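You operate a simulated robot arm through the tools that you are given. There is no shell and no other tool. Be economical: measure what you need, move in short steps, check, and stop when the job is done.

The job below is to be done with a simulated two-armed robot. You get a single attempt, and the scene is never put back.

## Task
Fetch the polish bar from the middle shelf of the drying rack and set it in the black bin. Put the block labelled "N" from the inside of the top crate by the desk in the inside of the far dark blue crate and the block that says "L" on the top of the desk. Open the tall cabinet door. The order is free.

It is judged by the outcome, as a careful person would: the job done as asked, and still so three seconds after it is handed in. It fails if anything else is knocked over, pushed out of place, dropped, spilled or broken.

## Robot
Two 7-joint arms with two-finger grippers on one trunk, on a base that drives. Base frame: it is fixed to the floor where the robot stands at the start and does not move with it; the origin is under the middle of the robot, x ahead of it, y to its left, z up. Units: mm, rad, N and s.
The left shoulder is at the start at [78, 151, 988], the right one opposite. With the tool pointing down near the work surface each hand reaches from about 300 to 800 mm from the robot's upright axis, wherever it stands, measured 20 degrees to its own side. Places, roughly: black bin [-3750, -1500, 750]; block [-13250, 2500, 1000]; inside of the far dark blue crate [-12400, 2500, 700]; tall cabinet door [500, 1000, 1000]; top of the desk [-15000, 2200, 800]. Payload 2.54 kg a hand.
Tool frame (each hand has its own): the origin (TCP) lies between the finger pads and is the grasp point; the fingertips stand 30 mm ahead of it; z points along the fingers, y is the line along which they close. The gripper opens to 116 mm. The gripper's body begins 95 mm behind the TCP.
Orientation is told as [roll, pitch, yaw] about the base's x, y, z axes, in that order, counted from this pose: with the fingers straight down and closing along the base's y, the tool's x points along the base's -x, its y along +y and its z along -z.

## Interface
- The arms move only by the tool step_arm. It takes "left_rows", "right_rows" or both (then of equal length, played together; a hand with none holds still); each is a list of rows, each a list of 7 numbers: the shift along the tool's x, y, z in units of 150 mm (1.0 is 150 mm), then the turn, a rotation vector about the tool's x, y, z in units of 180 degrees (1.0 is 180 degrees), then the gripper command, from -1 (fully open) to 1 (shut), values between in proportion. In form: [[x, y, z, ax, ay, az, fingers], ...]. A call has 1 to 10 rows; each row is the pose to reach, as a shift and turn from the pose commanded when the call began, along the tool's axes at that moment. A call with a number of a shift or a turn outside -1 to 1 is refused whole. Each row takes 0.2 s and may step no farther than 50 mm and 0.15 rad from the row before; otherwise, or with a gripper value out of range, the whole call is refused. A pose out of reach is approached as far as the arm can. The call stops where the force on the tool passes 40 N (or 10 N more than at its start, if that is more) or the arm is blocked; 0.2 s more then pass. Each finger travels about 72 mm/s and halts on what it meets, pressing with about 44 N; the grip force reading is that of the motor and also rises with nothing between the fingers. The clock runs only during rows and for 0.2 s after the last one: add rows that repeat a pose to give the fingers time. The reply holds the time, the measured pose of the TCP, the force on the tool along the base axes, the opening and the grip force, in the units named above and with some noise, with the torque about the TCP (base axes, N m) and any sound that the robot's microphone picked up.
- Cameras (640 x 400 px; columns grow to the right, rows downward): "scene" is now at [149.8, 30.7, 1136]; the picture's right is [0.57, -0.82, 0.00], its down [-0.27, -0.18, -0.95] and it looks along [0.78, 0.54, -0.32] (base axes); focal length 214 px, centre (320, 200). "left" rides on the left gripper at [69, 15, -122] in its tool frame; the picture's right is [-0.21, 0.98, 0.00], its down [-0.83, -0.18, -0.53] and it looks along [-0.52, -0.11, 0.85] (tool axes); focal length 251 px, centre (320, 200). "right" rides on the right gripper at [69, -15, -122] in its tool frame; the picture's right is [0.21, 0.98, 0.00], its down [-0.83, 0.18, -0.53] and it looks along [-0.52, 0.12, 0.85] (tool axes); focal length 251 px, centre (320, 200). There is no depth. A picture from a camera that has moved, and an enlarged one, comes with that camera's place and axes in the base frame and with its lens. The place of the scene camera against the robot may be out by one fixed shift of up to 25 mm in any direction.
- grab_frame(camera): a new picture of that camera. The clock stands still meanwhile.
- lift_body(by): slides the trunk up (or, below 0, down) by that many mm; the arms and the scene camera ride with it, the base frame stays. It gives what a move gives, with no picture.
- drive_base(legs): drives the robot by 1 to 6 legs, each [ahead, left, turn to the left] in mm, mm and rad, along the robot's own axes; the way and the turn of a leg run together, so that a leg with both is an arc; at most 1500 mm and 3.142 rad a leg. The arms and the cameras ride along, it lands a little off, and it stops where it bumps. It gives what a move gives.
- turn_head(pan, tilt): turns the head with the scene camera to pan (to the left, within 1.396 rad either way) and tilt (down, from -0.506 to 1.204), counted from straight ahead of the robot. It gives what a move gives.
- inspect(camera, box): a new picture of the part [left, top, right, bottom] of that camera's present view, enlarged. The clock stands still meanwhile.
- job_done(): hands the job in; it is judged then, once.

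Work in short steps. Places have to be worked out from the pictures, the camera data and where the tool is seen: move nearer, look again, correct. Check each grasp and each placing, and mend what went wrong. You have 165 turns and 130 pictures in all, those below and enlarged ones among them. Open the grippers and draw the arms clear of the work before you hand the job in, unless the task says otherwise; then end with one line.

The tools are called after "Emit:" as name(argument=value, ...) on one line, values as JSON. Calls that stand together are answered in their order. step_arm: Moves the arms, as the interface text tells. Its arguments: {"type":"object","properties":{"left_rows":{"type":"array","items":{"type":"array","items":{"type":"number"}}},"right_rows":{"type":"array","items":{"type":"array","items":{"type":"number"}}}},"required":[]} The other tools are called the same way: lift_body (by) slides the trunk up or down; drive_base (legs) drives the base; turn_head (pan, tilt) turns the head that bears the scene camera; grab_frame (camera) takes a picture; inspect (camera, box) takes an enlarged picture of a part of a camera's view; job_done () hands the job in.

At the start:

```text
t: 0.0
left_ee_pos: [395.1, 526.7, 1000.0]
left_orientation: [0.0, -0.001, -0.001]
left_force: [0.5, -0.9, -0.7]
left_moment: [0.01, -0.03, 0.02]
left_grip_width: 116.1
left_finger_force: 0.0
right_ee_pos: [333.6, 24.9, 999.7]
right_orientation: [0.0, 0.0, -0.001]
right_force: [-0.4, 0.3, 0.2]
right_moment: [-0.03, 0.01, 0.02]
right_grip_width: 115.9
right_finger_force: 0.0
trunk travel left (down, up): [-225.0, 64.0]
robot x, y, heading: [4.0, -2.0, -0.001]
head pan, tilt: [0.607, 0.33]
```

scene: 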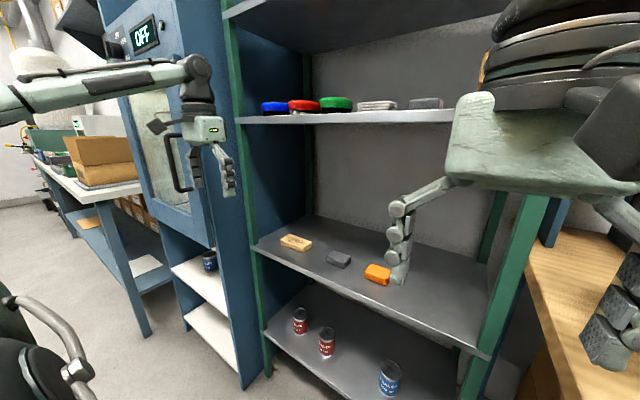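
right: 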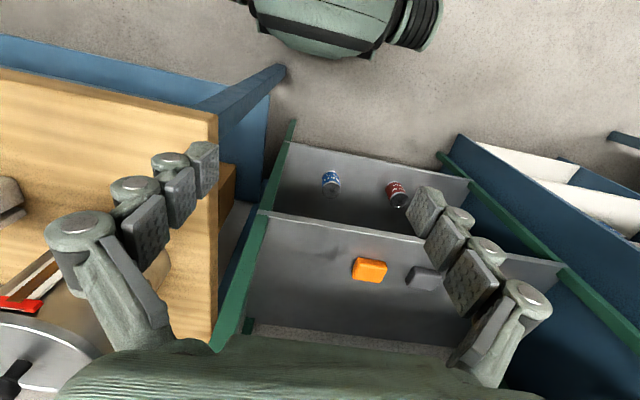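
left: 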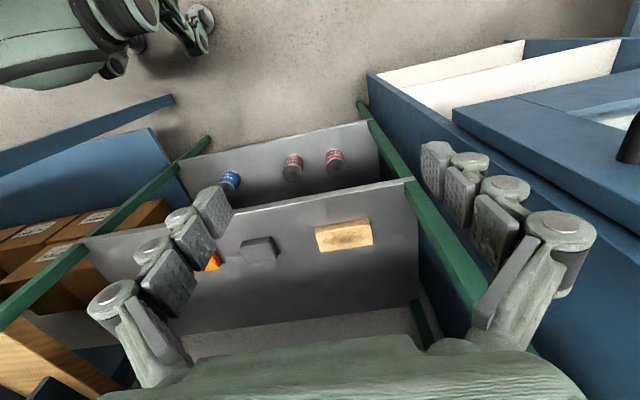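

The rack stands ahead, with three bar-like things on its middle shelf. I enlarge them to read labels.

Emit:
inspect(camera="scene", box=[250, 210, 410, 310])

Emit:
inspect(camera="scene", box=[80, 0, 280, 240])

Emit:
inspect(camera="left", box=[180, 190, 400, 290])

```text
4.00 times, centred on (330, 260) of scene
camera zoom: at [149.8, 30.7, 1136.0], right [0.57, -0.82, 0.0], down [-0.27, -0.18, -0.95], along [0.78, 0.54, -0.32], focal length 858 px, centre (280, -40)
```

zoom: 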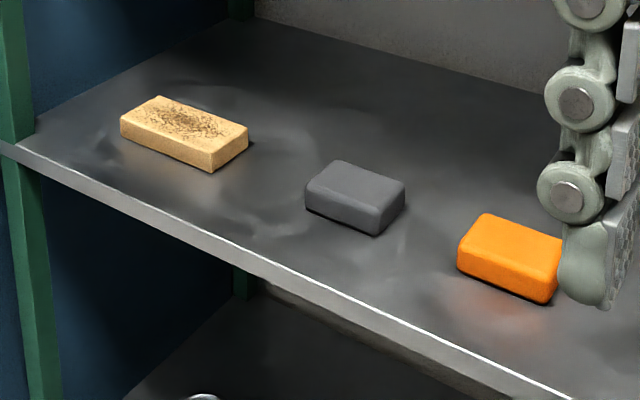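

```text
1.67 times, centred on (180, 120) of scene
camera zoom: at [149.8, 30.7, 1136.0], right [0.57, -0.82, 0.0], down [-0.27, -0.18, -0.95], along [0.78, 0.54, -0.32], focal length 358 px, centre (553, 333)
```

zoom: 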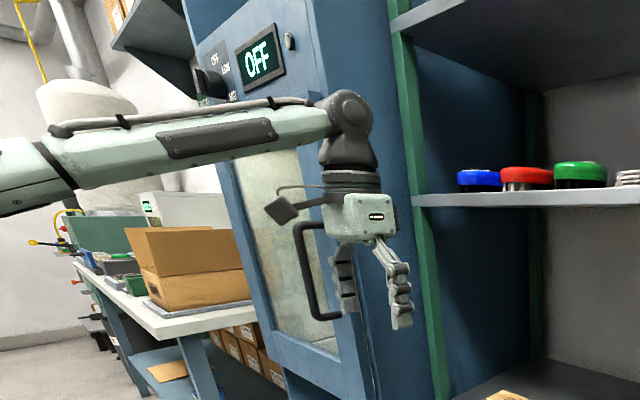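

```text
2.91 times, centred on (290, 240) of left
camera zoom: at [324.6, 542.3, 1120.7], right [0.21, 0.98, 0.0], down [0.83, -0.18, 0.53], along [0.52, -0.11, -0.85], focal length 731 px, centre (407, 84)
```

zoom: 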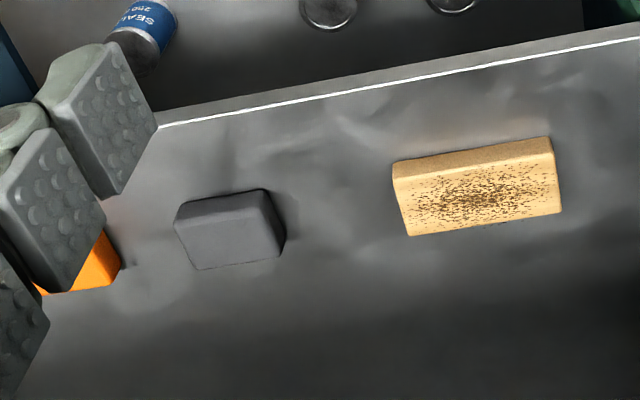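

The kinds aren't labelled; I look at the rack squarely and the rest of the shelves for context.

Emit:
turn_head(pan=0.6, tilt=-0.25)

Emit:
grab_frame(camera="scene")

Emit:
turn_head(pan=-0.5, tilt=0.4)

Emit:
grab_frame(camera="scene")

Emit:
turn_head(pan=1.39, tilt=0.3)

Emit:
grab_frame(camera="scene")

```text
t: 1.0
left_ee_pos: [394.1, 526.4, 1000.4]
left_orientation: [0.0, -0.001, 0.001]
left_force: [0.1, 0.3, 0.3]
left_moment: [-0.01, 0.04, 0.03]
left_grip_width: 116.3
left_finger_force: 0.1
right_ee_pos: [331.7, 25.5, 999.7]
right_orientation: [0.002, 0.001, -0.001]
right_force: [0.4, -0.3, -1.1]
right_moment: [0.0, -0.01, 0.0]
right_grip_width: 116.0
right_finger_force: 0.1
trunk travel left (down, up): [-225.0, 64.0]
robot x, y, heading: [-1.8, 0.0, -0.003]
head pan, tilt: [0.6, -0.25]
```

```text
123 pictures are left
camera scene: at [140.1, 23.3, 1187.9], right [0.56, -0.83, 0.0], down [0.2, 0.14, -0.97], along [0.8, 0.55, 0.25], focal length 214 px, centre (320, 200)
```

scene: 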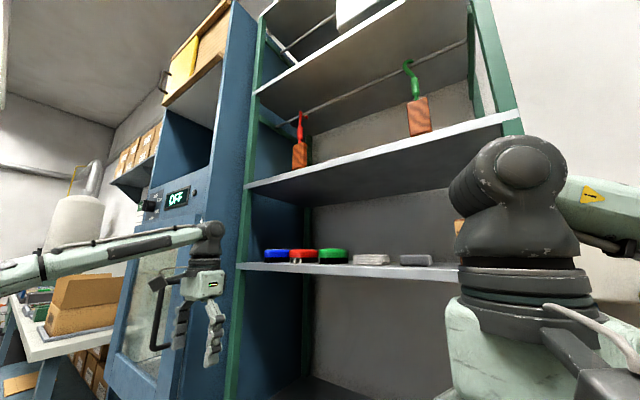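

```text
t: 2.3
left_ee_pos: [393.9, 525.8, 999.5]
left_orientation: [0.001, 0.002, -0.001]
left_force: [-0.4, 0.3, -0.5]
left_moment: [0.0, -0.02, 0.0]
left_grip_width: 116.2
left_finger_force: 0.1
right_ee_pos: [331.9, 24.5, 1000.3]
right_orientation: [-0.002, 0.001, 0.002]
right_force: [0.5, -0.6, 0.1]
right_moment: [0.01, -0.01, 0.04]
right_grip_width: 115.5
right_finger_force: 0.1
trunk travel left (down, up): [-225.0, 64.0]
robot x, y, heading: [0.6, -0.0, 0.0]
head pan, tilt: [-0.499, 0.4]
```

```text
122 pictures are left
camera scene: at [154.6, -66.8, 1129.5], right [-0.48, -0.88, 0.0], down [-0.34, 0.19, -0.92], along [0.81, -0.44, -0.39], focal length 214 px, centre (320, 200)
```

scene: 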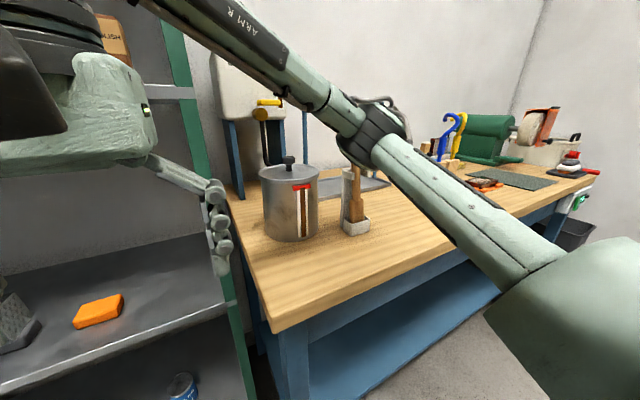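

```text
t: 4.2
left_ee_pos: [394.9, 527.4, 999.4]
left_orientation: [0.0, 0.0, 0.0]
left_force: [-0.8, 0.0, 0.1]
left_moment: [0.0, 0.02, 0.01]
left_grip_width: 115.9
left_finger_force: 0.0
right_ee_pos: [331.6, 24.6, 1000.0]
right_orientation: [0.001, -0.001, 0.0]
right_force: [-0.4, 0.9, 0.5]
right_moment: [-0.03, -0.01, -0.02]
right_grip_width: 115.9
right_finger_force: 0.0
trunk travel left (down, up): [-225.0, 64.0]
robot x, y, heading: [-2.8, 1.4, 0.003]
head pan, tilt: [1.389, 0.3]
```

```text
121 pictures are left
camera scene: at [90.1, 69.3, 1138.8], right [0.98, -0.18, 0.0], down [-0.05, -0.29, -0.96], along [0.17, 0.94, -0.3], focal length 214 px, centre (320, 200)
```

scene: 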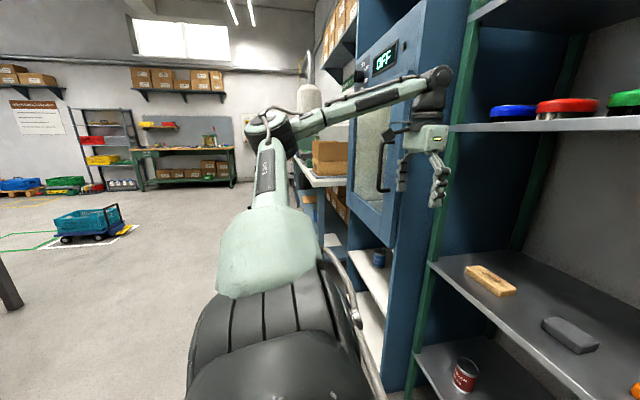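

A brown piece at the right of the lid shelf seems to bear a word; that shelf may be the true middle one. I look closer.

Emit:
turn_head(pan=-0.45, tilt=0.05)

Emit:
inspect(camera="scene", box=[0, 60, 240, 210])

```text
t: 6.0
left_ee_pos: [394.3, 526.1, 999.6]
left_orientation: [0.001, 0.001, -0.002]
left_force: [-0.6, -0.1, -0.1]
left_moment: [-0.01, 0.0, 0.01]
left_grip_width: 116.0
left_finger_force: 0.0
right_ee_pos: [332.6, 23.4, 999.6]
right_orientation: [0.001, -0.001, 0.001]
right_force: [-0.1, -0.2, 0.1]
right_moment: [0.0, -0.02, 0.05]
right_grip_width: 115.8
right_finger_force: 0.2
trunk travel left (down, up): [-225.0, 64.0]
robot x, y, heading: [-3.7, -1.6, -0.001]
head pan, tilt: [-0.45, 0.051]
```

```text
2.67 times, centred on (120, 135) of scene
camera zoom: at [155.3, -62.1, 1161.9], right [-0.43, -0.9, 0.0], down [-0.05, 0.02, -1.0], along [0.9, -0.43, -0.05], focal length 572 px, centre (853, 373)
```

zoom: 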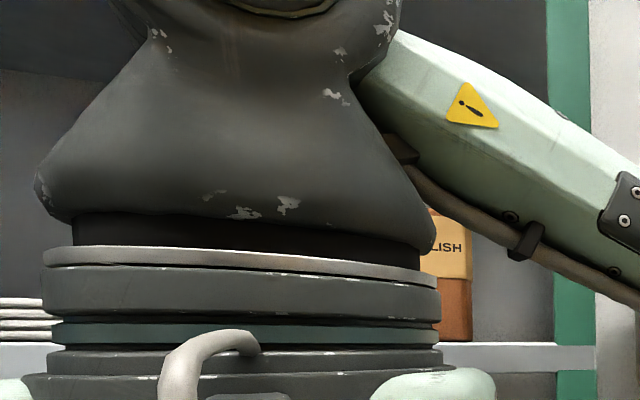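

The brown-and-tan bar on that third (middle of five) shelf reads "...LISH": that is the polish bar. I move the right hand aside to see it.

Emit:
step_arm(right_rows=[[0.3, 0, 0, 0, 0, 0, -1], [0.3, -0.3, 0, 0, 0, 0, -1], [0.3, -0.6, 0, 0, 0, 0, -1], [0.3, -0.9, 0, 0, 0, 0, -1], [0.3, -1, 0, 0, 0, 0, -1]])

Emit:
turn_head(pan=0.0, tilt=0.1)

Emit:
grab_frame(camera="scene")

```text
t: 7.2
left_ee_pos: [394.3, 526.8, 999.4]
left_orientation: [0.002, -0.001, 0.0]
left_force: [-0.5, -0.5, -0.5]
left_moment: [0.0, 0.02, 0.01]
left_grip_width: 116.1
left_finger_force: 0.0
right_ee_pos: [285.6, -126.4, 999.7]
right_orientation: [0.001, -0.001, 0.002]
right_force: [0.8, -0.4, -0.1]
right_moment: [-0.02, 0.02, 0.01]
right_grip_width: 116.1
right_finger_force: 0.0
trunk travel left (down, up): [-225.0, 64.0]
robot x, y, heading: [3.5, -0.8, -0.003]
head pan, tilt: [-0.45, 0.051]
```

```text
t: 8.1
left_ee_pos: [394.7, 526.4, 999.7]
left_orientation: [0.001, 0.001, 0.0]
left_force: [0.2, -0.3, 0.3]
left_moment: [-0.06, -0.02, 0.02]
left_grip_width: 115.9
left_finger_force: 0.1
right_ee_pos: [286.6, -125.2, 1000.0]
right_orientation: [0.0, 0.0, 0.0]
right_force: [-1.3, 0.4, -0.2]
right_moment: [0.01, 0.02, 0.02]
right_grip_width: 116.0
right_finger_force: 0.1
trunk travel left (down, up): [-225.0, 64.0]
robot x, y, heading: [-1.9, 3.3, 0.001]
head pan, tilt: [0.0, 0.099]
```

```text
119 pictures are left
camera scene: at [165.2, -22.6, 1157.4], right [0.0, -1.0, 0.0], down [-0.1, 0.0, -1.0], along [1.0, 0.0, -0.1], focal length 214 px, centre (320, 200)
```

scene: 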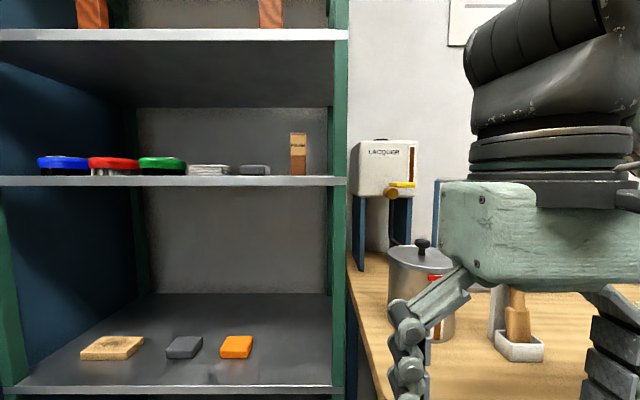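

Bar located: it stands at the shelf's right end. I'll do the door first: back off, move left and look at the cabinet face on.

Emit:
drive_base(legs=[[-350, 0, 0], [0, 800, 0]])

Emit:
turn_head(pan=0.0, tilt=0.2)

Emit:
grab_frame(camera="scene")

```text
t: 18.2
left_ee_pos: [50.6, 1335.6, 1000.9]
left_orientation: [0.001, 0.0, -0.011]
left_force: [0.1, 0.1, 0.5]
left_moment: [0.01, 0.02, -0.01]
left_grip_width: 115.8
left_finger_force: 0.0
right_ee_pos: [-65.9, 684.4, 1000.4]
right_orientation: [0.001, -0.001, -0.01]
right_force: [0.0, -0.1, 0.9]
right_moment: [-0.01, 0.01, 0.02]
right_grip_width: 116.1
right_finger_force: 0.0
trunk travel left (down, up): [-225.0, 64.0]
robot x, y, heading: [-346.2, 809.3, -0.011]
head pan, tilt: [0.0, 0.099]
```

```text
t: 18.9
left_ee_pos: [49.8, 1334.8, 1000.1]
left_orientation: [0.0, -0.001, -0.012]
left_force: [-0.6, 0.5, -0.3]
left_moment: [0.0, -0.01, -0.03]
left_grip_width: 116.1
left_finger_force: 0.1
right_ee_pos: [-65.5, 684.6, 1000.4]
right_orientation: [0.0, -0.001, -0.012]
right_force: [-0.8, -0.5, 0.1]
right_moment: [-0.04, -0.02, -0.02]
right_grip_width: 116.0
right_finger_force: 0.1
trunk travel left (down, up): [-225.0, 64.0]
robot x, y, heading: [-349.4, 813.5, -0.01]
head pan, tilt: [0.0, 0.201]
```

```text
118 pictures are left
camera scene: at [-183.4, 788.2, 1148.1], right [-0.01, -1.0, 0.0], down [-0.2, 0.0, -0.98], along [0.98, -0.01, -0.2], focal length 214 px, centre (320, 200)
```

scene: 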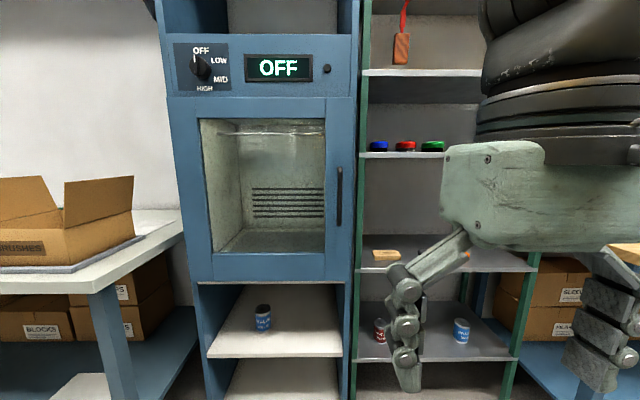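

By triangulating the handle with the first picture I get roughly (408, 730, 955–1120), the hinge on the left side. I drive right so the left hand faces the handle, then turn the hand to point forward.

Emit:
drive_base(legs=[[0, -333, 0.01], [100, 0, 0]])

Emit:
step_arm(left_rows=[[0, 0, 0, 0, -0.047, 0, -1], [0, 0, 0, 0, -0.094, 0, -1], [0, 0, 0, 0, -0.141, 0, -1], [0, 0, 0, 0, -0.188, 0, -1], [0, 0, 0, 0, -0.235, 0, -1], [0, 0, 0, 0, -0.282, 0, -1], [0, 0, 0, 0, -0.329, 0, -1], [0, 0, 0, 0, -0.376, 0, -1], [0, 0, 0, 0, -0.423, 0, -1], [0, 0, 0, 0, -0.47, 0, -1]])

Emit:
step_arm(left_rows=[[0, 0, 0, 0, -0.03, 0, -1]])

Emit:
turn_head(pan=0.4, tilt=0.2)

Emit:
grab_frame(camera="scene")

Emit:
grab_frame(camera="left")

```text
t: 23.3
left_ee_pos: [139.2, 1018.9, 999.7]
left_orientation: [0.0, 0.0, 0.01]
left_force: [-0.3, 0.1, 0.4]
left_moment: [-0.05, 0.04, -0.01]
left_grip_width: 116.0
left_finger_force: 0.1
right_ee_pos: [37.5, 367.4, 1000.2]
right_orientation: [-0.002, 0.0, 0.01]
right_force: [0.4, -0.1, 0.8]
right_moment: [-0.05, 0.06, -0.02]
right_grip_width: 116.0
right_finger_force: 0.0
trunk travel left (down, up): [-225.0, 64.0]
robot x, y, heading: [-249.5, 488.3, 0.011]
head pan, tilt: [0.0, 0.201]
```

```text
t: 25.5
left_ee_pos: [139.0, 1019.5, 1001.1]
left_orientation: [0.005, -1.479, 0.004]
left_force: [0.1, -0.5, -0.5]
left_moment: [0.01, -0.03, 0.02]
left_grip_width: 116.0
left_finger_force: 0.1
right_ee_pos: [36.3, 365.6, 1001.4]
right_orientation: [0.001, 0.0, 0.01]
right_force: [0.4, -0.2, 0.9]
right_moment: [0.03, 0.02, -0.01]
right_grip_width: 115.9
right_finger_force: 0.1
trunk travel left (down, up): [-225.0, 64.0]
robot x, y, heading: [-249.4, 488.3, 0.008]
head pan, tilt: [0.0, 0.201]
```

```text
t: 25.9
left_ee_pos: [138.7, 1018.6, 1000.2]
left_orientation: [-2.969, -1.569, 2.98]
left_force: [0.3, -0.3, -0.2]
left_moment: [0.03, 0.01, 0.0]
left_grip_width: 116.3
left_finger_force: 0.1
right_ee_pos: [37.3, 366.2, 999.6]
right_orientation: [-0.001, 0.0, 0.01]
right_force: [0.7, 0.1, 0.2]
right_moment: [-0.02, 0.03, -0.02]
right_grip_width: 116.1
right_finger_force: 0.0
trunk travel left (down, up): [-225.0, 64.0]
robot x, y, heading: [-252.4, 485.5, 0.011]
head pan, tilt: [0.0, 0.201]
```

```text
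t: 26.8
left_ee_pos: [139.0, 1019.7, 999.5]
left_orientation: [0.076, -1.571, -0.065]
left_force: [-0.3, 0.0, -0.9]
left_moment: [0.02, -0.03, -0.01]
left_grip_width: 116.0
left_finger_force: 0.0
right_ee_pos: [36.9, 365.3, 1000.7]
right_orientation: [0.0, 0.001, 0.01]
right_force: [0.4, -0.3, 0.3]
right_moment: [0.0, 0.02, 0.0]
right_grip_width: 116.0
right_finger_force: 0.1
trunk travel left (down, up): [-225.0, 64.0]
robot x, y, heading: [-254.2, 486.2, 0.011]
head pan, tilt: [0.4, 0.201]
```

```text
117 pictures are left
camera scene: at [-91.7, 503.3, 1148.1], right [0.4, -0.92, 0.0], down [-0.18, -0.08, -0.98], along [0.9, 0.39, -0.2], focal length 214 px, centre (320, 200)
```

scene: 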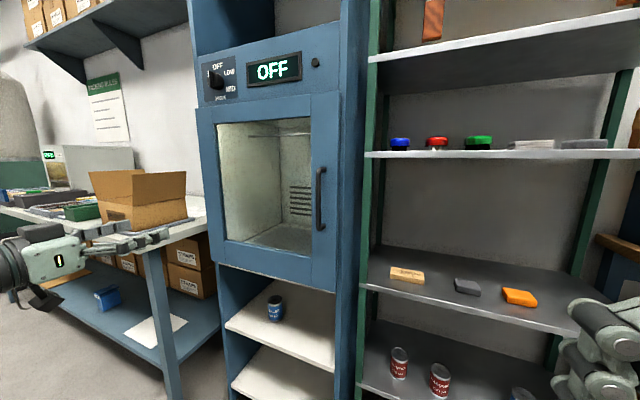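

```text
116 pictures are left
camera left: at [16.2, 1032.9, 929.5], right [-0.01, 0.98, 0.21], down [-0.53, -0.19, 0.83], along [0.85, -0.11, 0.52], focal length 251 px, centre (320, 200)
```

left: 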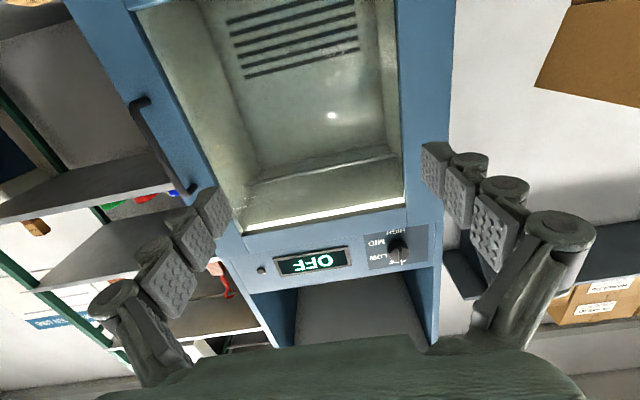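

Handle triangulates to about (415, 730–755, 950–1120). I bring the left hand in front of it and look from there.

Emit:
step_arm(left_rows=[[0, -0.3, 0, 0, 0, 0, -1], [0, -0.6, 0, 0, 0, 0, -1], [0, -0.9, 0, 0, 0, 0, -1]])

Emit:
step_arm(left_rows=[[0, -0.3, 0, 0, 0, 0, -1], [-0.1, -0.6, 0, 0, 0, 0, -1], [-0.2, -0.9, 0.1, 0, 0, 0, -1], [-0.2, -0.93, 0.3, 0, 0, 0, -1], [-0.2, -0.93, 0.3, 0, 0, 0, -1]])

Emit:
grab_frame(camera="left")

Emit:
grab_frame(camera="scene")

```text
t: 27.6
left_ee_pos: [160.0, 935.4, 1001.9]
left_orientation: [3.039, -1.569, -3.033]
left_force: [0.9, -0.1, -0.2]
left_moment: [0.02, 0.02, -0.01]
left_grip_width: 115.8
left_finger_force: 0.1
left hand out of reach, approached as far as the arm can: row 2, 3
right_ee_pos: [37.2, 366.0, 1000.8]
right_orientation: [0.002, 0.001, 0.009]
right_force: [-0.1, 0.3, -0.3]
right_moment: [0.01, 0.04, 0.02]
right_grip_width: 115.9
right_finger_force: 0.0
trunk travel left (down, up): [-225.0, 64.0]
robot x, y, heading: [-252.8, 486.6, 0.009]
head pan, tilt: [0.4, 0.201]
```

```text
t: 28.8
left_ee_pos: [267.6, 839.9, 1048.0]
left_orientation: [-0.681, -1.571, 0.69]
left_force: [-0.8, -0.4, 0.9]
left_moment: [0.03, -0.03, 0.05]
left_grip_width: 115.9
left_finger_force: 0.1
left hand out of reach, approached as far as the arm can: row 1, 2, 3, 4, 5
right_ee_pos: [38.4, 364.9, 1000.7]
right_orientation: [0.0, 0.0, 0.01]
right_force: [0.1, 0.1, -0.5]
right_moment: [-0.05, 0.02, -0.01]
right_grip_width: 116.0
right_finger_force: 0.0
trunk travel left (down, up): [-225.0, 64.0]
robot x, y, heading: [-253.5, 489.2, 0.008]
head pan, tilt: [0.4, 0.201]
```

```text
115 pictures are left
camera left: at [144.0, 853.2, 976.7], right [-0.01, 0.98, 0.21], down [-0.53, -0.19, 0.83], along [0.85, -0.11, 0.52], focal length 251 px, centre (320, 200)
```

left: 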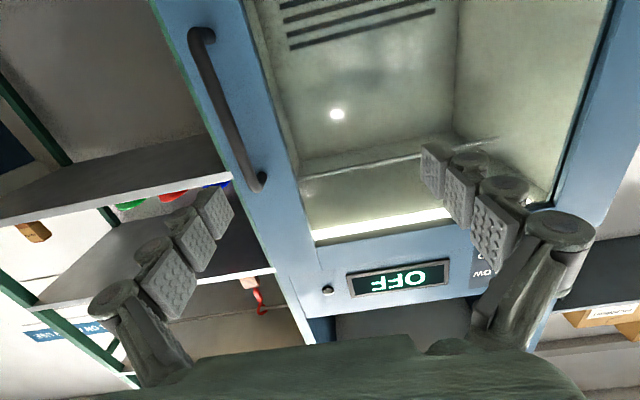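

```text
114 pictures are left
camera scene: at [-91.5, 503.4, 1148.0], right [0.4, -0.92, 0.0], down [-0.18, -0.08, -0.98], along [0.9, 0.39, -0.2], focal length 214 px, centre (320, 200)
```

scene: 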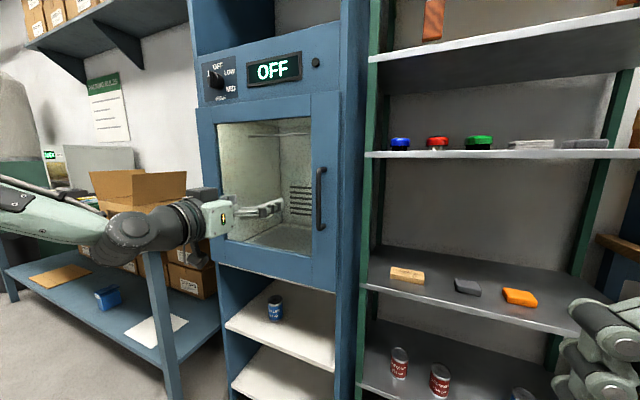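

Wrist-camera triangulation gives the handle at about (407, 754), z 949–1098. The hand is at arm's limit sideways, so I drive the base right 86 mm to line it up.

Emit:
drive_base(legs=[[0, -86, -0.008]])

Emit:
grab_frame(camera="left")

```text
t: 30.3
left_ee_pos: [271.0, 749.6, 1046.9]
left_orientation: [1.53, -1.571, -1.528]
left_force: [0.0, 0.2, -0.6]
left_moment: [-0.02, 0.02, 0.0]
left_grip_width: 116.0
left_finger_force: 0.1
right_ee_pos: [37.2, 278.6, 1000.3]
right_orientation: [-0.001, 0.001, 0.001]
right_force: [-0.4, 0.4, 0.1]
right_moment: [0.01, 0.0, 0.05]
right_grip_width: 116.2
right_finger_force: 0.1
trunk travel left (down, up): [-225.0, 64.0]
robot x, y, heading: [-249.8, 401.6, 0.003]
head pan, tilt: [0.4, 0.201]
```

```text
113 pictures are left
camera left: at [147.4, 764.7, 977.0], right [0.0, 0.98, 0.21], down [-0.53, -0.18, 0.83], along [0.85, -0.11, 0.52], focal length 251 px, centre (320, 200)
```

left: 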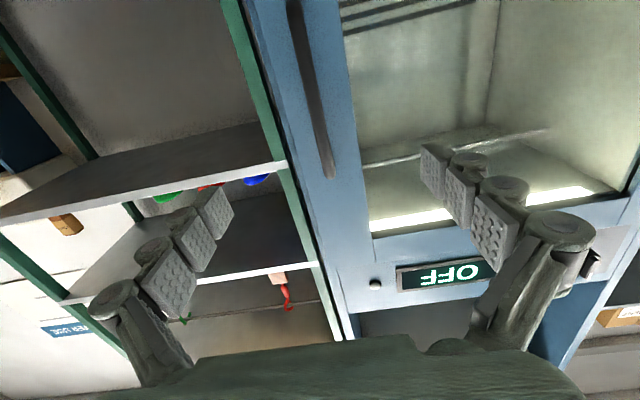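

The handle is centred between the fingers (y≈749). I go forward to bring it between the pads, in two parts.

Emit:
step_arm(left_rows=[[0.1, 0.01, 0.3, 0, 0, 0, -1], [0.15, 0.01, 0.6, 0, 0, 0, -1], [0.15, 0.01, 0.8, 0, 0, 0, -1], [0.15, 0.01, 0.87, 0, 0, 0, -1]])

Emit:
grab_frame(camera="left")

Emit:
grab_frame(camera="scene")

```text
t: 31.3
left_ee_pos: [399.9, 752.8, 1025.5]
left_orientation: [0.207, -1.571, -0.207]
left_force: [-0.5, 0.1, 0.5]
left_moment: [-0.01, -0.05, -0.03]
left_grip_width: 116.1
left_finger_force: 0.0
right_ee_pos: [37.0, 277.9, 1000.7]
right_orientation: [0.0, 0.001, 0.002]
right_force: [-0.4, -0.9, -0.1]
right_moment: [-0.01, 0.01, 0.0]
right_grip_width: 116.2
right_finger_force: 0.0
trunk travel left (down, up): [-225.0, 64.0]
robot x, y, heading: [-247.5, 401.0, 0.005]
head pan, tilt: [0.4, 0.201]
```

```text
112 pictures are left
camera left: at [277.7, 767.2, 956.1], right [0.0, 0.98, 0.21], down [-0.53, -0.18, 0.83], along [0.85, -0.11, 0.52], focal length 251 px, centre (320, 200)
```

left: 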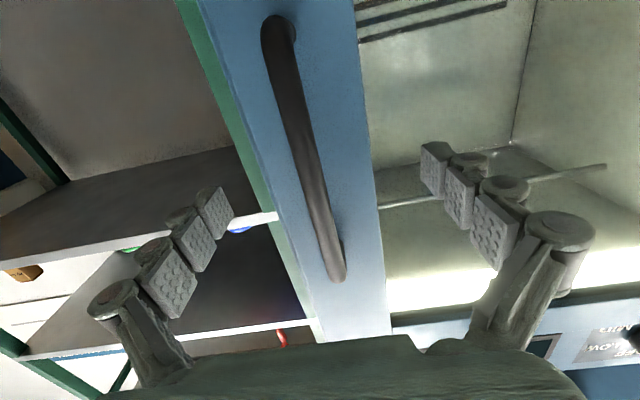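

```text
111 pictures are left
camera scene: at [-90.9, 417.0, 1148.0], right [0.39, -0.92, 0.0], down [-0.18, -0.08, -0.98], along [0.9, 0.38, -0.2], focal length 214 px, centre (320, 200)
```

scene: 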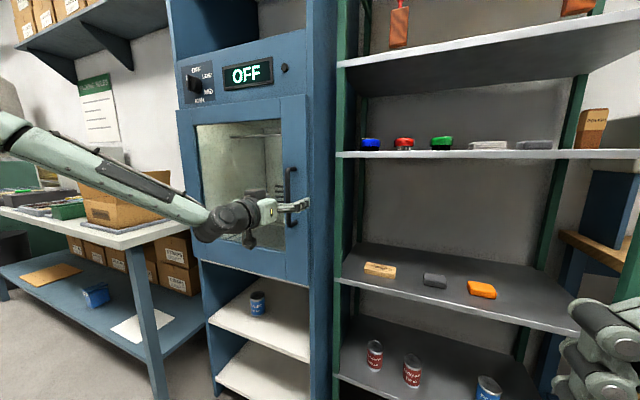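

The handle runs between the pads at x≈400. I close on it.

Emit:
step_arm(left_rows=[[0, 0, 0, 0, 0, 0, 1], [0, 0, 0, 0, 0, 0, 1], [0, 0, 0, 0, 0, 0, 1], [0, 0, 0, 0, 0, 0, 1], [0, 0, 0, 0, 0, 0, 1]])

```text
t: 32.5
left_ee_pos: [399.5, 748.8, 1027.4]
left_orientation: [0.91, -1.567, -0.915]
left_force: [-0.9, -13.6, -2.4]
left_moment: [-0.13, -0.18, -0.1]
left_grip_width: 12.3
left_finger_force: 39.7
right_ee_pos: [35.2, 276.8, 1000.8]
right_orientation: [0.002, -0.001, 0.0]
right_force: [0.8, -0.8, 0.3]
right_moment: [-0.01, 0.01, -0.01]
right_grip_width: 116.0
right_finger_force: 0.1
trunk travel left (down, up): [-225.0, 64.0]
robot x, y, heading: [-251.4, 400.4, 0.003]
head pan, tilt: [0.4, 0.201]
```

The handle is gripped (12 mm). I begin pulling along the hinge arc, turning the hand with it slightly.

Emit:
step_arm(left_rows=[[0, -0.02, -0.1, 0.01, 0, 0, 1], [0, -0.015, -0.2, 0.02, 0, 0, 1], [0, -0.01, -0.33, 0.033, 0, 0, 1]])

```text
t: 33.3
left_ee_pos: [349.1, 755.9, 1026.3]
left_orientation: [-2.878, -1.563, 2.782]
left_force: [3.0, 16.7, 8.9]
left_moment: [0.12, 0.72, 0.28]
left_grip_width: 12.7
left_finger_force: 39.0
right_ee_pos: [36.0, 280.0, 999.7]
right_orientation: [-0.002, 0.001, 0.004]
right_force: [-0.2, 0.0, -0.1]
right_moment: [0.01, -0.06, 0.02]
right_grip_width: 116.2
right_finger_force: 0.0
trunk travel left (down, up): [-225.0, 64.0]
robot x, y, heading: [-250.5, 408.4, 0.001]
head pan, tilt: [0.4, 0.201]
```

The door moves; the reading fits a hinge near (450, 1231). I follow that arc to about 0.3 rad.

Emit:
step_arm(left_rows=[[0, 0.04, -0.15, 0.015, 0, 0, 1], [0, 0.063, -0.311, 0.031, 0, 0, 1], [0, 0.1, -0.47, 0.046, 0, 0, 1], [0, 0.143, -0.625, 0.0624, 0, 0, 1]])

```text
t: 34.3
left_ee_pos: [261.7, 783.1, 1026.0]
left_orientation: [-1.737, -1.566, 1.44]
left_force: [4.7, 11.4, 6.1]
left_moment: [0.08, 0.1, 0.21]
left_grip_width: 12.4
left_finger_force: 39.3
right_ee_pos: [37.5, 279.5, 1001.5]
right_orientation: [0.0, 0.001, 0.001]
right_force: [-0.1, -0.6, 0.0]
right_moment: [0.0, 0.0, 0.03]
right_grip_width: 115.6
right_finger_force: 0.1
trunk travel left (down, up): [-225.0, 64.0]
robot x, y, heading: [-250.0, 402.4, 0.004]
head pan, tilt: [0.4, 0.201]
```

Tracking well with low forces. I continue to 0.6 rad.

Emit:
step_arm(left_rows=[[0, 0.02, -0.16, 0.016, 0, 0, 1], [0, 0.05, -0.323, 0.0318, 0, 0, 1], [0, 0.088, -0.478, 0.048, 0, 0, 1], [0, 0.129, -0.633, 0.0637, 0, 0, 1], [0, 0.183, -0.787, 0.08, 0, 0, 1], [0, 0.243, -0.94, 0.0955, 0, 0, 1]])

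Emit:
turn_head(pan=0.8, tilt=0.3)

Emit:
grab_frame(camera="scene")

```text
t: 35.7
left_ee_pos: [135.8, 857.9, 1025.3]
left_orientation: [-2.489, -1.569, 1.89]
left_force: [8.0, 9.1, 13.1]
left_moment: [-0.03, -0.23, -0.07]
left_grip_width: 12.2
left_finger_force: 38.8
right_ee_pos: [36.1, 278.6, 1000.1]
right_orientation: [-0.001, 0.0, 0.0]
right_force: [-0.3, 0.3, 0.2]
right_moment: [0.01, 0.02, 0.02]
right_grip_width: 116.0
right_finger_force: 0.1
trunk travel left (down, up): [-225.0, 64.0]
robot x, y, heading: [-247.4, 402.8, 0.003]
head pan, tilt: [0.4, 0.201]
```

```text
t: 36.6
left_ee_pos: [138.0, 857.2, 1025.8]
left_orientation: [3.079, -1.567, 2.609]
left_force: [7.4, 7.7, 14.7]
left_moment: [-0.18, -0.25, 0.06]
left_grip_width: 12.4
left_finger_force: 39.4
right_ee_pos: [36.3, 277.0, 1000.6]
right_orientation: [0.0, 0.001, 0.001]
right_force: [0.1, 0.2, -0.2]
right_moment: [0.0, 0.0, -0.01]
right_grip_width: 116.1
right_finger_force: 0.1
trunk travel left (down, up): [-225.0, 64.0]
robot x, y, heading: [-247.8, 405.0, -0.0]
head pan, tilt: [0.799, 0.3]
```

```text
110 pictures are left
camera scene: at [-111.8, 447.6, 1138.9], right [0.72, -0.7, 0.0], down [-0.21, -0.21, -0.96], along [0.67, 0.69, -0.3], focal length 214 px, centre (320, 200)
```

scene: 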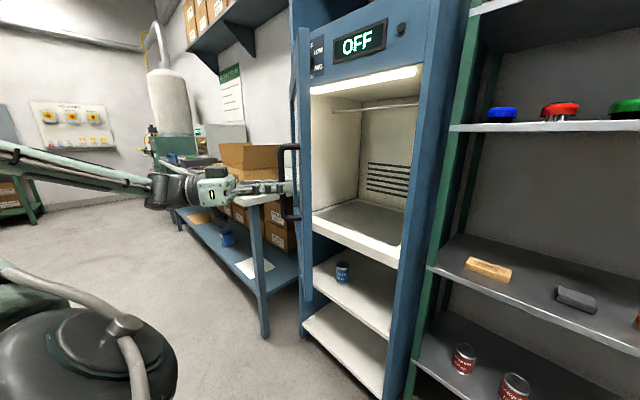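

Door is about 34° open. I carry on to 0.9 rad.

Emit:
step_arm(left_rows=[[0, 0.02, -0.16, 0.016, 0, 0, 1], [0, 0.046, -0.322, 0.0318, 0, 0, 1], [0, 0.088, -0.478, 0.048, 0, 0, 1], [0, 0.129, -0.637, 0.0637, 0, 0, 1], [0, 0.183, -0.79, 0.08, 0, 0, 1], [0, 0.244, -0.942, 0.0955, 0, 0, 1]])

```text
t: 38.0
left_ee_pos: [39.8, 966.2, 1025.2]
left_orientation: [-3.087, -1.565, 2.191]
left_force: [15.5, 10.1, 17.8]
left_moment: [-0.74, -0.74, 0.05]
left_grip_width: 12.3
left_finger_force: 39.7
right_ee_pos: [38.4, 278.6, 1000.3]
right_orientation: [0.002, 0.0, 0.002]
right_force: [-0.4, -0.3, 0.1]
right_moment: [0.06, -0.02, 0.0]
right_grip_width: 116.1
right_finger_force: 0.0
trunk travel left (down, up): [-225.0, 64.0]
robot x, y, heading: [-252.7, 406.4, 0.001]
head pan, tilt: [0.799, 0.3]
```

Still fine. On to 1.2 rad, easing up slightly for the vertical force.

Emit:
step_arm(left_rows=[[-0.02, 0.02, -0.16, 0.016, 0, 0, 1], [-0.03, 0.049, -0.319, 0.0318, 0, 0, 1], [-0.03, 0.088, -0.478, 0.048, 0, 0, 1], [-0.03, 0.131, -0.637, 0.0637, 0, 0, 1], [-0.03, 0.183, -0.79, 0.08, 0, 0, 1], [-0.03, 0.243, -0.939, 0.0955, 0, 0, 1]])

Emit:
turn_head(pan=1.1, tilt=0.3)

Emit:
grab_frame(camera="scene")

```text
t: 39.1
left_ee_pos: [7.8, 1026.7, 1024.4]
left_orientation: [-1.106, -1.533, 0.014]
left_force: [-6.8, -3.8, -11.4]
left_moment: [1.19, -0.34, -0.1]
left_grip_width: 12.7
left_finger_force: 39.4
left hand out of reach, approached as far as the arm can: row 3, 4, 5
right_ee_pos: [37.9, 280.2, 999.6]
right_orientation: [-0.001, 0.003, 0.005]
right_force: [-0.4, -0.1, 0.1]
right_moment: [0.02, 0.02, -0.03]
right_grip_width: 116.2
right_finger_force: 0.0
trunk travel left (down, up): [-225.0, 64.0]
robot x, y, heading: [-250.9, 402.0, 0.004]
head pan, tilt: [0.799, 0.3]
stopped in row 5 (left hand): the force on the tool passed its limit at 62 N (the readings are from after the stop); the commanded pose is now the measured one
```

```text
t: 39.9
left_ee_pos: [8.6, 1027.9, 1024.5]
left_orientation: [-1.171, -1.535, 0.08]
left_force: [-13.8, -6.6, -23.7]
left_moment: [0.83, -0.57, -0.06]
left_grip_width: 12.8
left_finger_force: 39.5
right_ee_pos: [36.9, 280.3, 1001.4]
right_orientation: [-0.002, -0.001, 0.005]
right_force: [-0.5, 0.3, -0.2]
right_moment: [0.0, -0.04, 0.01]
right_grip_width: 115.9
right_finger_force: 0.2
trunk travel left (down, up): [-225.0, 64.0]
robot x, y, heading: [-248.2, 404.9, -0.0]
head pan, tilt: [1.1, 0.3]
```

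```text
109 pictures are left
camera scene: at [-135.7, 465.3, 1138.6], right [0.89, -0.45, 0.0], down [-0.13, -0.27, -0.95], along [0.43, 0.85, -0.3], focal length 214 px, centre (320, 200)
```

scene: 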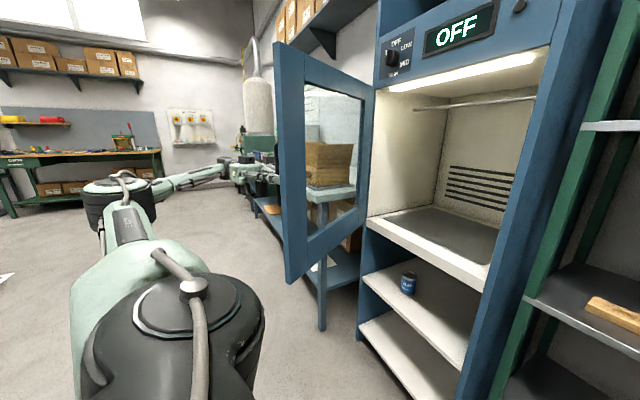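

About 60° open. I release the handle and draw the left hand back, to finish from the inside.

Emit:
step_arm(left_rows=[[0, 0, 0, 0, 0, 0, -0.5], [0, 0, 0, 0, 0, 0, -0.5], [0, 0, 0, 0, 0, 0, -0.5], [0, 0, -0.2, 0, 0, 0, -0.5], [0, 0, -0.5, 0, 0, 0, -0.5], [0, 0, -0.8, 0, 0, 0, -0.5]])

Emit:
grab_frame(camera="scene")

```text
t: 41.3
left_ee_pos: [8.6, 1026.1, 1026.9]
left_orientation: [-1.174, -1.537, 0.084]
left_force: [-0.6, -0.1, -0.3]
left_moment: [0.0, 0.01, 0.04]
left_grip_width: 86.8
left_finger_force: 0.1
left hand out of reach, approached as far as the arm can: row 4, 5, 6
right_ee_pos: [36.2, 280.0, 999.6]
right_orientation: [0.0, 0.0, 0.004]
right_force: [-1.0, 0.0, 1.0]
right_moment: [-0.01, 0.0, 0.03]
right_grip_width: 116.0
right_finger_force: 0.1
trunk travel left (down, up): [-225.0, 64.0]
robot x, y, heading: [-250.0, 404.2, 0.006]
head pan, tilt: [1.1, 0.3]
```

```text
108 pictures are left
camera scene: at [-135.1, 464.1, 1138.8], right [0.89, -0.45, 0.0], down [-0.13, -0.26, -0.96], along [0.43, 0.85, -0.3], focal length 214 px, centre (320, 200)
```

scene: 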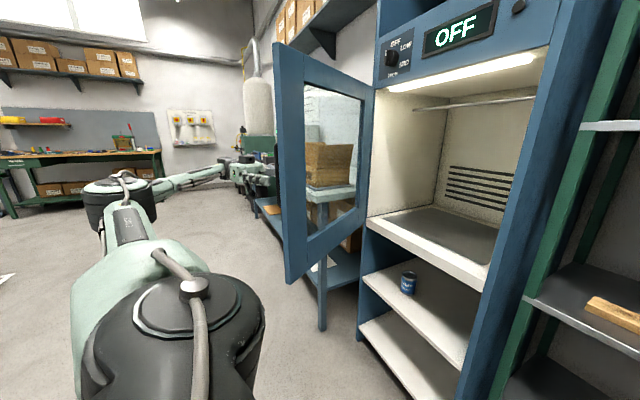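

The arm can't draw back further from here, so I drive the base along the hand's own axis to take the fingers off the handle.

Emit:
drive_base(legs=[[-62, 100, 0]])

Emit:
grab_frame(camera="left")

```text
t: 42.9
left_ee_pos: [-50.3, 1127.9, 1026.2]
left_orientation: [-1.182, -1.536, 0.088]
left_force: [0.1, -0.4, -0.5]
left_moment: [-0.01, -0.01, -0.04]
left_grip_width: 87.1
left_finger_force: 0.0
right_ee_pos: [-26.7, 381.1, 1000.5]
right_orientation: [-0.001, -0.002, 0.002]
right_force: [-0.6, 0.5, 0.2]
right_moment: [0.0, 0.0, 0.0]
right_grip_width: 115.9
right_finger_force: 0.1
trunk travel left (down, up): [-225.0, 64.0]
robot x, y, heading: [-312.5, 507.5, -0.001]
head pan, tilt: [1.1, 0.3]
```

```text
107 pictures are left
camera left: at [-97.0, 1243.0, 957.0], right [0.87, 0.45, 0.18], down [-0.38, 0.39, 0.84], along [0.3, -0.8, 0.51], focal length 251 px, centre (320, 200)
```

left: 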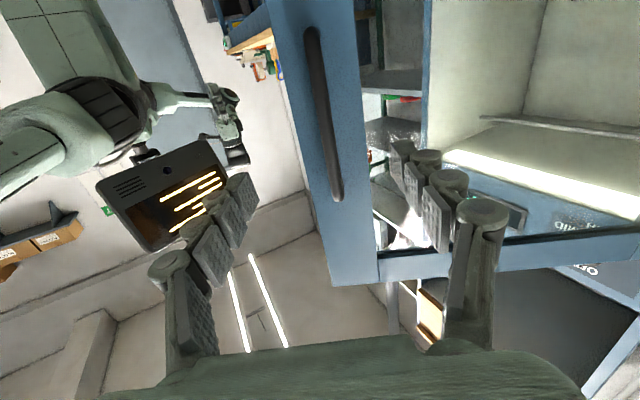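

The hand is clear of the handle. I back off, then turn the left hand down again to use it from the door's inner side.

Emit:
drive_base(legs=[[-350, 0, 0]])

Emit:
step_arm(left_rows=[[0, 0, 0, 0, 0.047, 0, 1], [0, 0, 0, 0, 0.094, 0, 1], [0, 0, 0, 0, 0.141, 0, 1], [0, 0, 0, 0, 0.188, 0, 1], [0, 0, 0, 0, 0.235, 0, 1], [0, 0, 0, 0, 0.282, 0, 1], [0, 0, 0, 0, 0.329, 0, 1], [0, 0, 0, 0, 0.376, 0, 1], [0, 0, 0, 0, 0.423, 0, 1], [0, 0, 0, 0, 0.47, 0, 1]])

```text
t: 45.2
left_ee_pos: [-392.3, 1128.4, 1026.8]
left_orientation: [-1.176, -1.539, 0.082]
left_force: [-0.1, 0.6, -0.1]
left_moment: [-0.02, 0.0, 0.05]
left_grip_width: 87.0
left_finger_force: 0.2
right_ee_pos: [-368.0, 379.3, 1000.3]
right_orientation: [0.001, 0.0, 0.001]
right_force: [0.0, 0.1, -0.2]
right_moment: [-0.01, -0.02, -0.01]
right_grip_width: 116.0
right_finger_force: 0.1
trunk travel left (down, up): [-225.0, 64.0]
robot x, y, heading: [-656.3, 503.8, 0.003]
head pan, tilt: [1.1, 0.3]
```

```text
t: 47.4
left_ee_pos: [-393.6, 1126.2, 1027.4]
left_orientation: [-0.033, -0.078, -1.091]
left_force: [-0.2, -0.2, -0.6]
left_moment: [0.0, 0.01, 0.02]
left_grip_width: 0.0
left_finger_force: 29.2
left hand out of reach, approached as far as the arm can: row 1, 2
right_ee_pos: [-366.5, 379.5, 999.5]
right_orientation: [0.0, 0.0, 0.002]
right_force: [0.3, 0.5, 0.0]
right_moment: [-0.01, -0.03, 0.0]
right_grip_width: 116.4
right_finger_force: 0.0
trunk travel left (down, up): [-225.0, 64.0]
robot x, y, heading: [-649.1, 502.1, -0.001]
head pan, tilt: [1.1, 0.3]
```

Hand points down but yawed; I turn it back straight and bring it a bit forward.

Emit:
step_arm(left_rows=[[-0.12, 0.045, 0, 0, 0, -0.0434, 1], [-0.24, 0.09, 0, 0, 0, -0.087, 1], [-0.37, 0.13, 0, 0, 0, -0.13, 1], [-0.49, 0.18, 0, 0, 0, -0.1735, 1], [-0.61, 0.22, 0, 0, 0, -0.217, 1], [-0.74, 0.26, 0, 0, 0, -0.26, 1], [-0.86, 0.31, 0, 0, 0, -0.304, 1], [-0.98, 0.353, 0, 0, 0, -0.347, 1]])

Emit:
turn_head(pan=0.6, tilt=0.3)

Emit:
grab_frame(camera="scene")

```text
t: 49.2
left_ee_pos: [-277.4, 1021.2, 1036.4]
left_orientation: [-0.085, -0.009, 0.001]
left_force: [0.1, 0.1, -0.6]
left_moment: [0.01, -0.02, 0.0]
left_grip_width: 0.0
left_finger_force: 28.2
right_ee_pos: [-367.0, 379.3, 1000.4]
right_orientation: [0.001, 0.002, 0.003]
right_force: [-0.3, -0.2, 0.0]
right_moment: [0.0, -0.01, -0.01]
right_grip_width: 116.0
right_finger_force: 0.1
trunk travel left (down, up): [-225.0, 64.0]
robot x, y, heading: [-654.5, 505.3, 0.005]
head pan, tilt: [1.1, 0.3]
```

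```text
t: 50.1
left_ee_pos: [-278.4, 1022.7, 1037.1]
left_orientation: [-0.086, -0.011, -0.002]
left_force: [0.6, 0.1, 0.0]
left_moment: [0.01, -0.03, 0.01]
left_grip_width: 0.0
left_finger_force: 28.7
right_ee_pos: [-367.3, 380.3, 1000.8]
right_orientation: [0.0, -0.001, 0.002]
right_force: [0.1, -0.5, -0.5]
right_moment: [-0.02, 0.0, 0.02]
right_grip_width: 116.1
right_finger_force: 0.1
trunk travel left (down, up): [-225.0, 64.0]
robot x, y, heading: [-654.0, 504.2, 0.0]
head pan, tilt: [0.6, 0.3]
```

```text
106 pictures are left
camera scene: at [-503.8, 535.1, 1138.8], right [0.57, -0.82, 0.0], down [-0.24, -0.17, -0.96], along [0.79, 0.54, -0.3], focal length 214 px, centre (320, 200)
```

scene: 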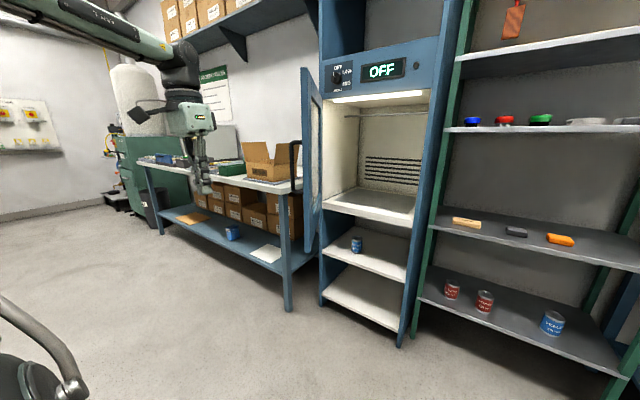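

Door stays at about 60°. I drive right then ahead, bringing the closed left hand to the inner side of the door.

Emit:
drive_base(legs=[[0, -175, 0], [378, 0, 0]])

Emit:
turn_head(pan=0.8, tilt=0.3)

Emit:
grab_frame(camera="scene")

```text
t: 54.4
left_ee_pos: [105.6, 843.8, 1036.0]
left_orientation: [-0.087, -0.008, -0.014]
left_force: [1.1, -0.2, 0.3]
left_moment: [0.02, 0.0, -0.02]
left_grip_width: 0.2
left_finger_force: 28.8
right_ee_pos: [9.0, 204.1, 1000.6]
right_orientation: [-0.001, 0.003, -0.01]
right_force: [-0.2, -0.6, -0.3]
right_moment: [-0.03, 0.01, 0.04]
right_grip_width: 116.3
right_finger_force: 0.0
trunk travel left (down, up): [-225.0, 64.0]
robot x, y, heading: [-275.3, 335.5, -0.012]
head pan, tilt: [0.6, 0.3]
```

```text
t: 55.1
left_ee_pos: [104.1, 844.1, 1036.8]
left_orientation: [-0.087, -0.011, -0.013]
left_force: [-0.3, 0.5, 0.1]
left_moment: [-0.02, 0.01, 0.01]
left_grip_width: 0.0
left_finger_force: 28.3
right_ee_pos: [8.9, 204.6, 999.6]
right_orientation: [-0.001, 0.0, -0.01]
right_force: [0.1, 0.2, 0.6]
right_moment: [0.01, 0.0, -0.01]
right_grip_width: 116.0
right_finger_force: 0.0
trunk travel left (down, up): [-225.0, 64.0]
robot x, y, heading: [-275.3, 330.0, -0.007]
head pan, tilt: [0.799, 0.3]
```

```text
105 pictures are left
camera scene: at [-137.2, 374.5, 1138.8], right [0.71, -0.71, 0.0], down [-0.21, -0.21, -0.96], along [0.67, 0.68, -0.3], focal length 214 px, centre (320, 200)
```

scene: 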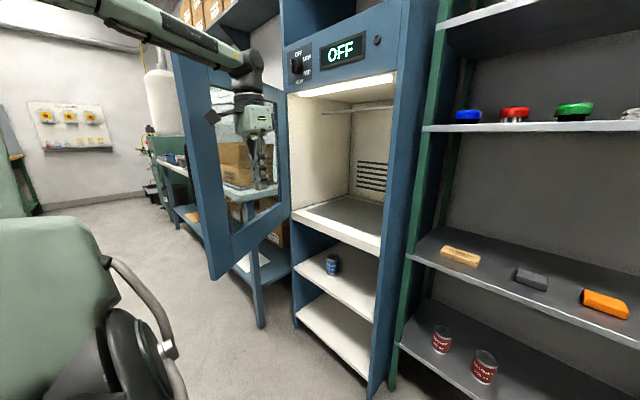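

The hand is inside the opening. I move it level with the free-edge stile, then sweep left to push the door further.

Emit:
step_arm(left_rows=[[0.3, 0, 0, 0, 0, 0, 1], [0.6, 0, 0, 0, 0, 0, 1], [0.67, 0.2, 0, 0, 0, 0, 1], [0.67, 0.4, 0, 0, 0, 0, 1], [0.67, 0.6, 0, 0, 0, 0, 1], [0.7, 0.8, 0, 0, 0, 0, 1], [0.75, 1, 0, 0, 0, 0, 1]])

Emit:
grab_frame(camera="scene")

```text
t: 56.7
left_ee_pos: [-4.7, 995.1, 1021.5]
left_orientation: [-0.087, -0.011, -0.014]
left_force: [0.3, 0.2, -0.2]
left_moment: [0.02, -0.02, 0.0]
left_grip_width: 0.0
left_finger_force: 28.6
right_ee_pos: [9.1, 203.4, 1000.7]
right_orientation: [-0.001, 0.001, -0.012]
right_force: [-0.1, -0.9, 0.2]
right_moment: [0.0, -0.01, 0.02]
right_grip_width: 116.3
right_finger_force: 0.0
trunk travel left (down, up): [-225.0, 64.0]
robot x, y, heading: [-274.7, 333.4, -0.012]
head pan, tilt: [0.799, 0.3]
```

```text
104 pictures are left
camera scene: at [-137.2, 374.9, 1138.7], right [0.71, -0.7, 0.0], down [-0.21, -0.21, -0.96], along [0.67, 0.68, -0.3], focal length 214 px, centre (320, 200)
```

scene: 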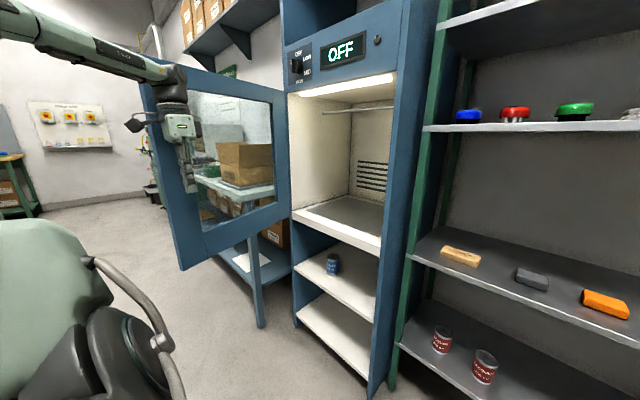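

It pushes fine. I drive the base left to continue the sweep.

Emit:
drive_base(legs=[[-25, 150, 0]])

Emit:
grab_frame(camera="scene")

```text
t: 58.8
left_ee_pos: [-28.0, 1145.9, 1020.8]
left_orientation: [-0.088, -0.01, -0.012]
left_force: [0.4, 1.1, -0.2]
left_moment: [0.0, 0.02, -0.01]
left_grip_width: 0.1
left_finger_force: 29.2
right_ee_pos: [-13.6, 355.1, 1000.4]
right_orientation: [0.0, 0.0, -0.007]
right_force: [-0.1, -0.7, 0.1]
right_moment: [0.01, 0.0, 0.02]
right_grip_width: 116.0
right_finger_force: 0.1
trunk travel left (down, up): [-225.0, 64.0]
robot x, y, heading: [-299.8, 485.9, -0.014]
head pan, tilt: [0.799, 0.3]
```

```text
103 pictures are left
camera scene: at [-160.3, 526.0, 1138.8], right [0.71, -0.7, 0.0], down [-0.21, -0.21, -0.96], along [0.67, 0.68, -0.3], focal length 214 px, centre (320, 200)
```

scene: 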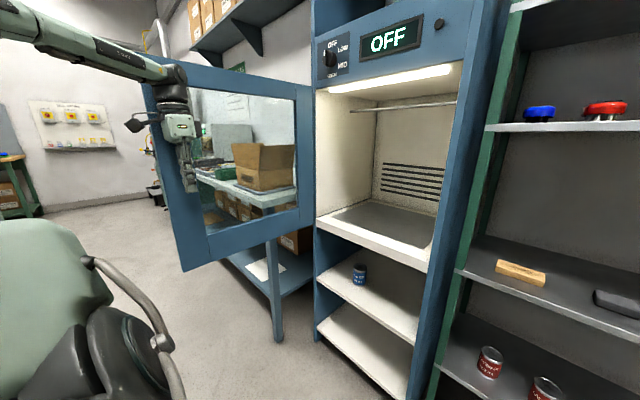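

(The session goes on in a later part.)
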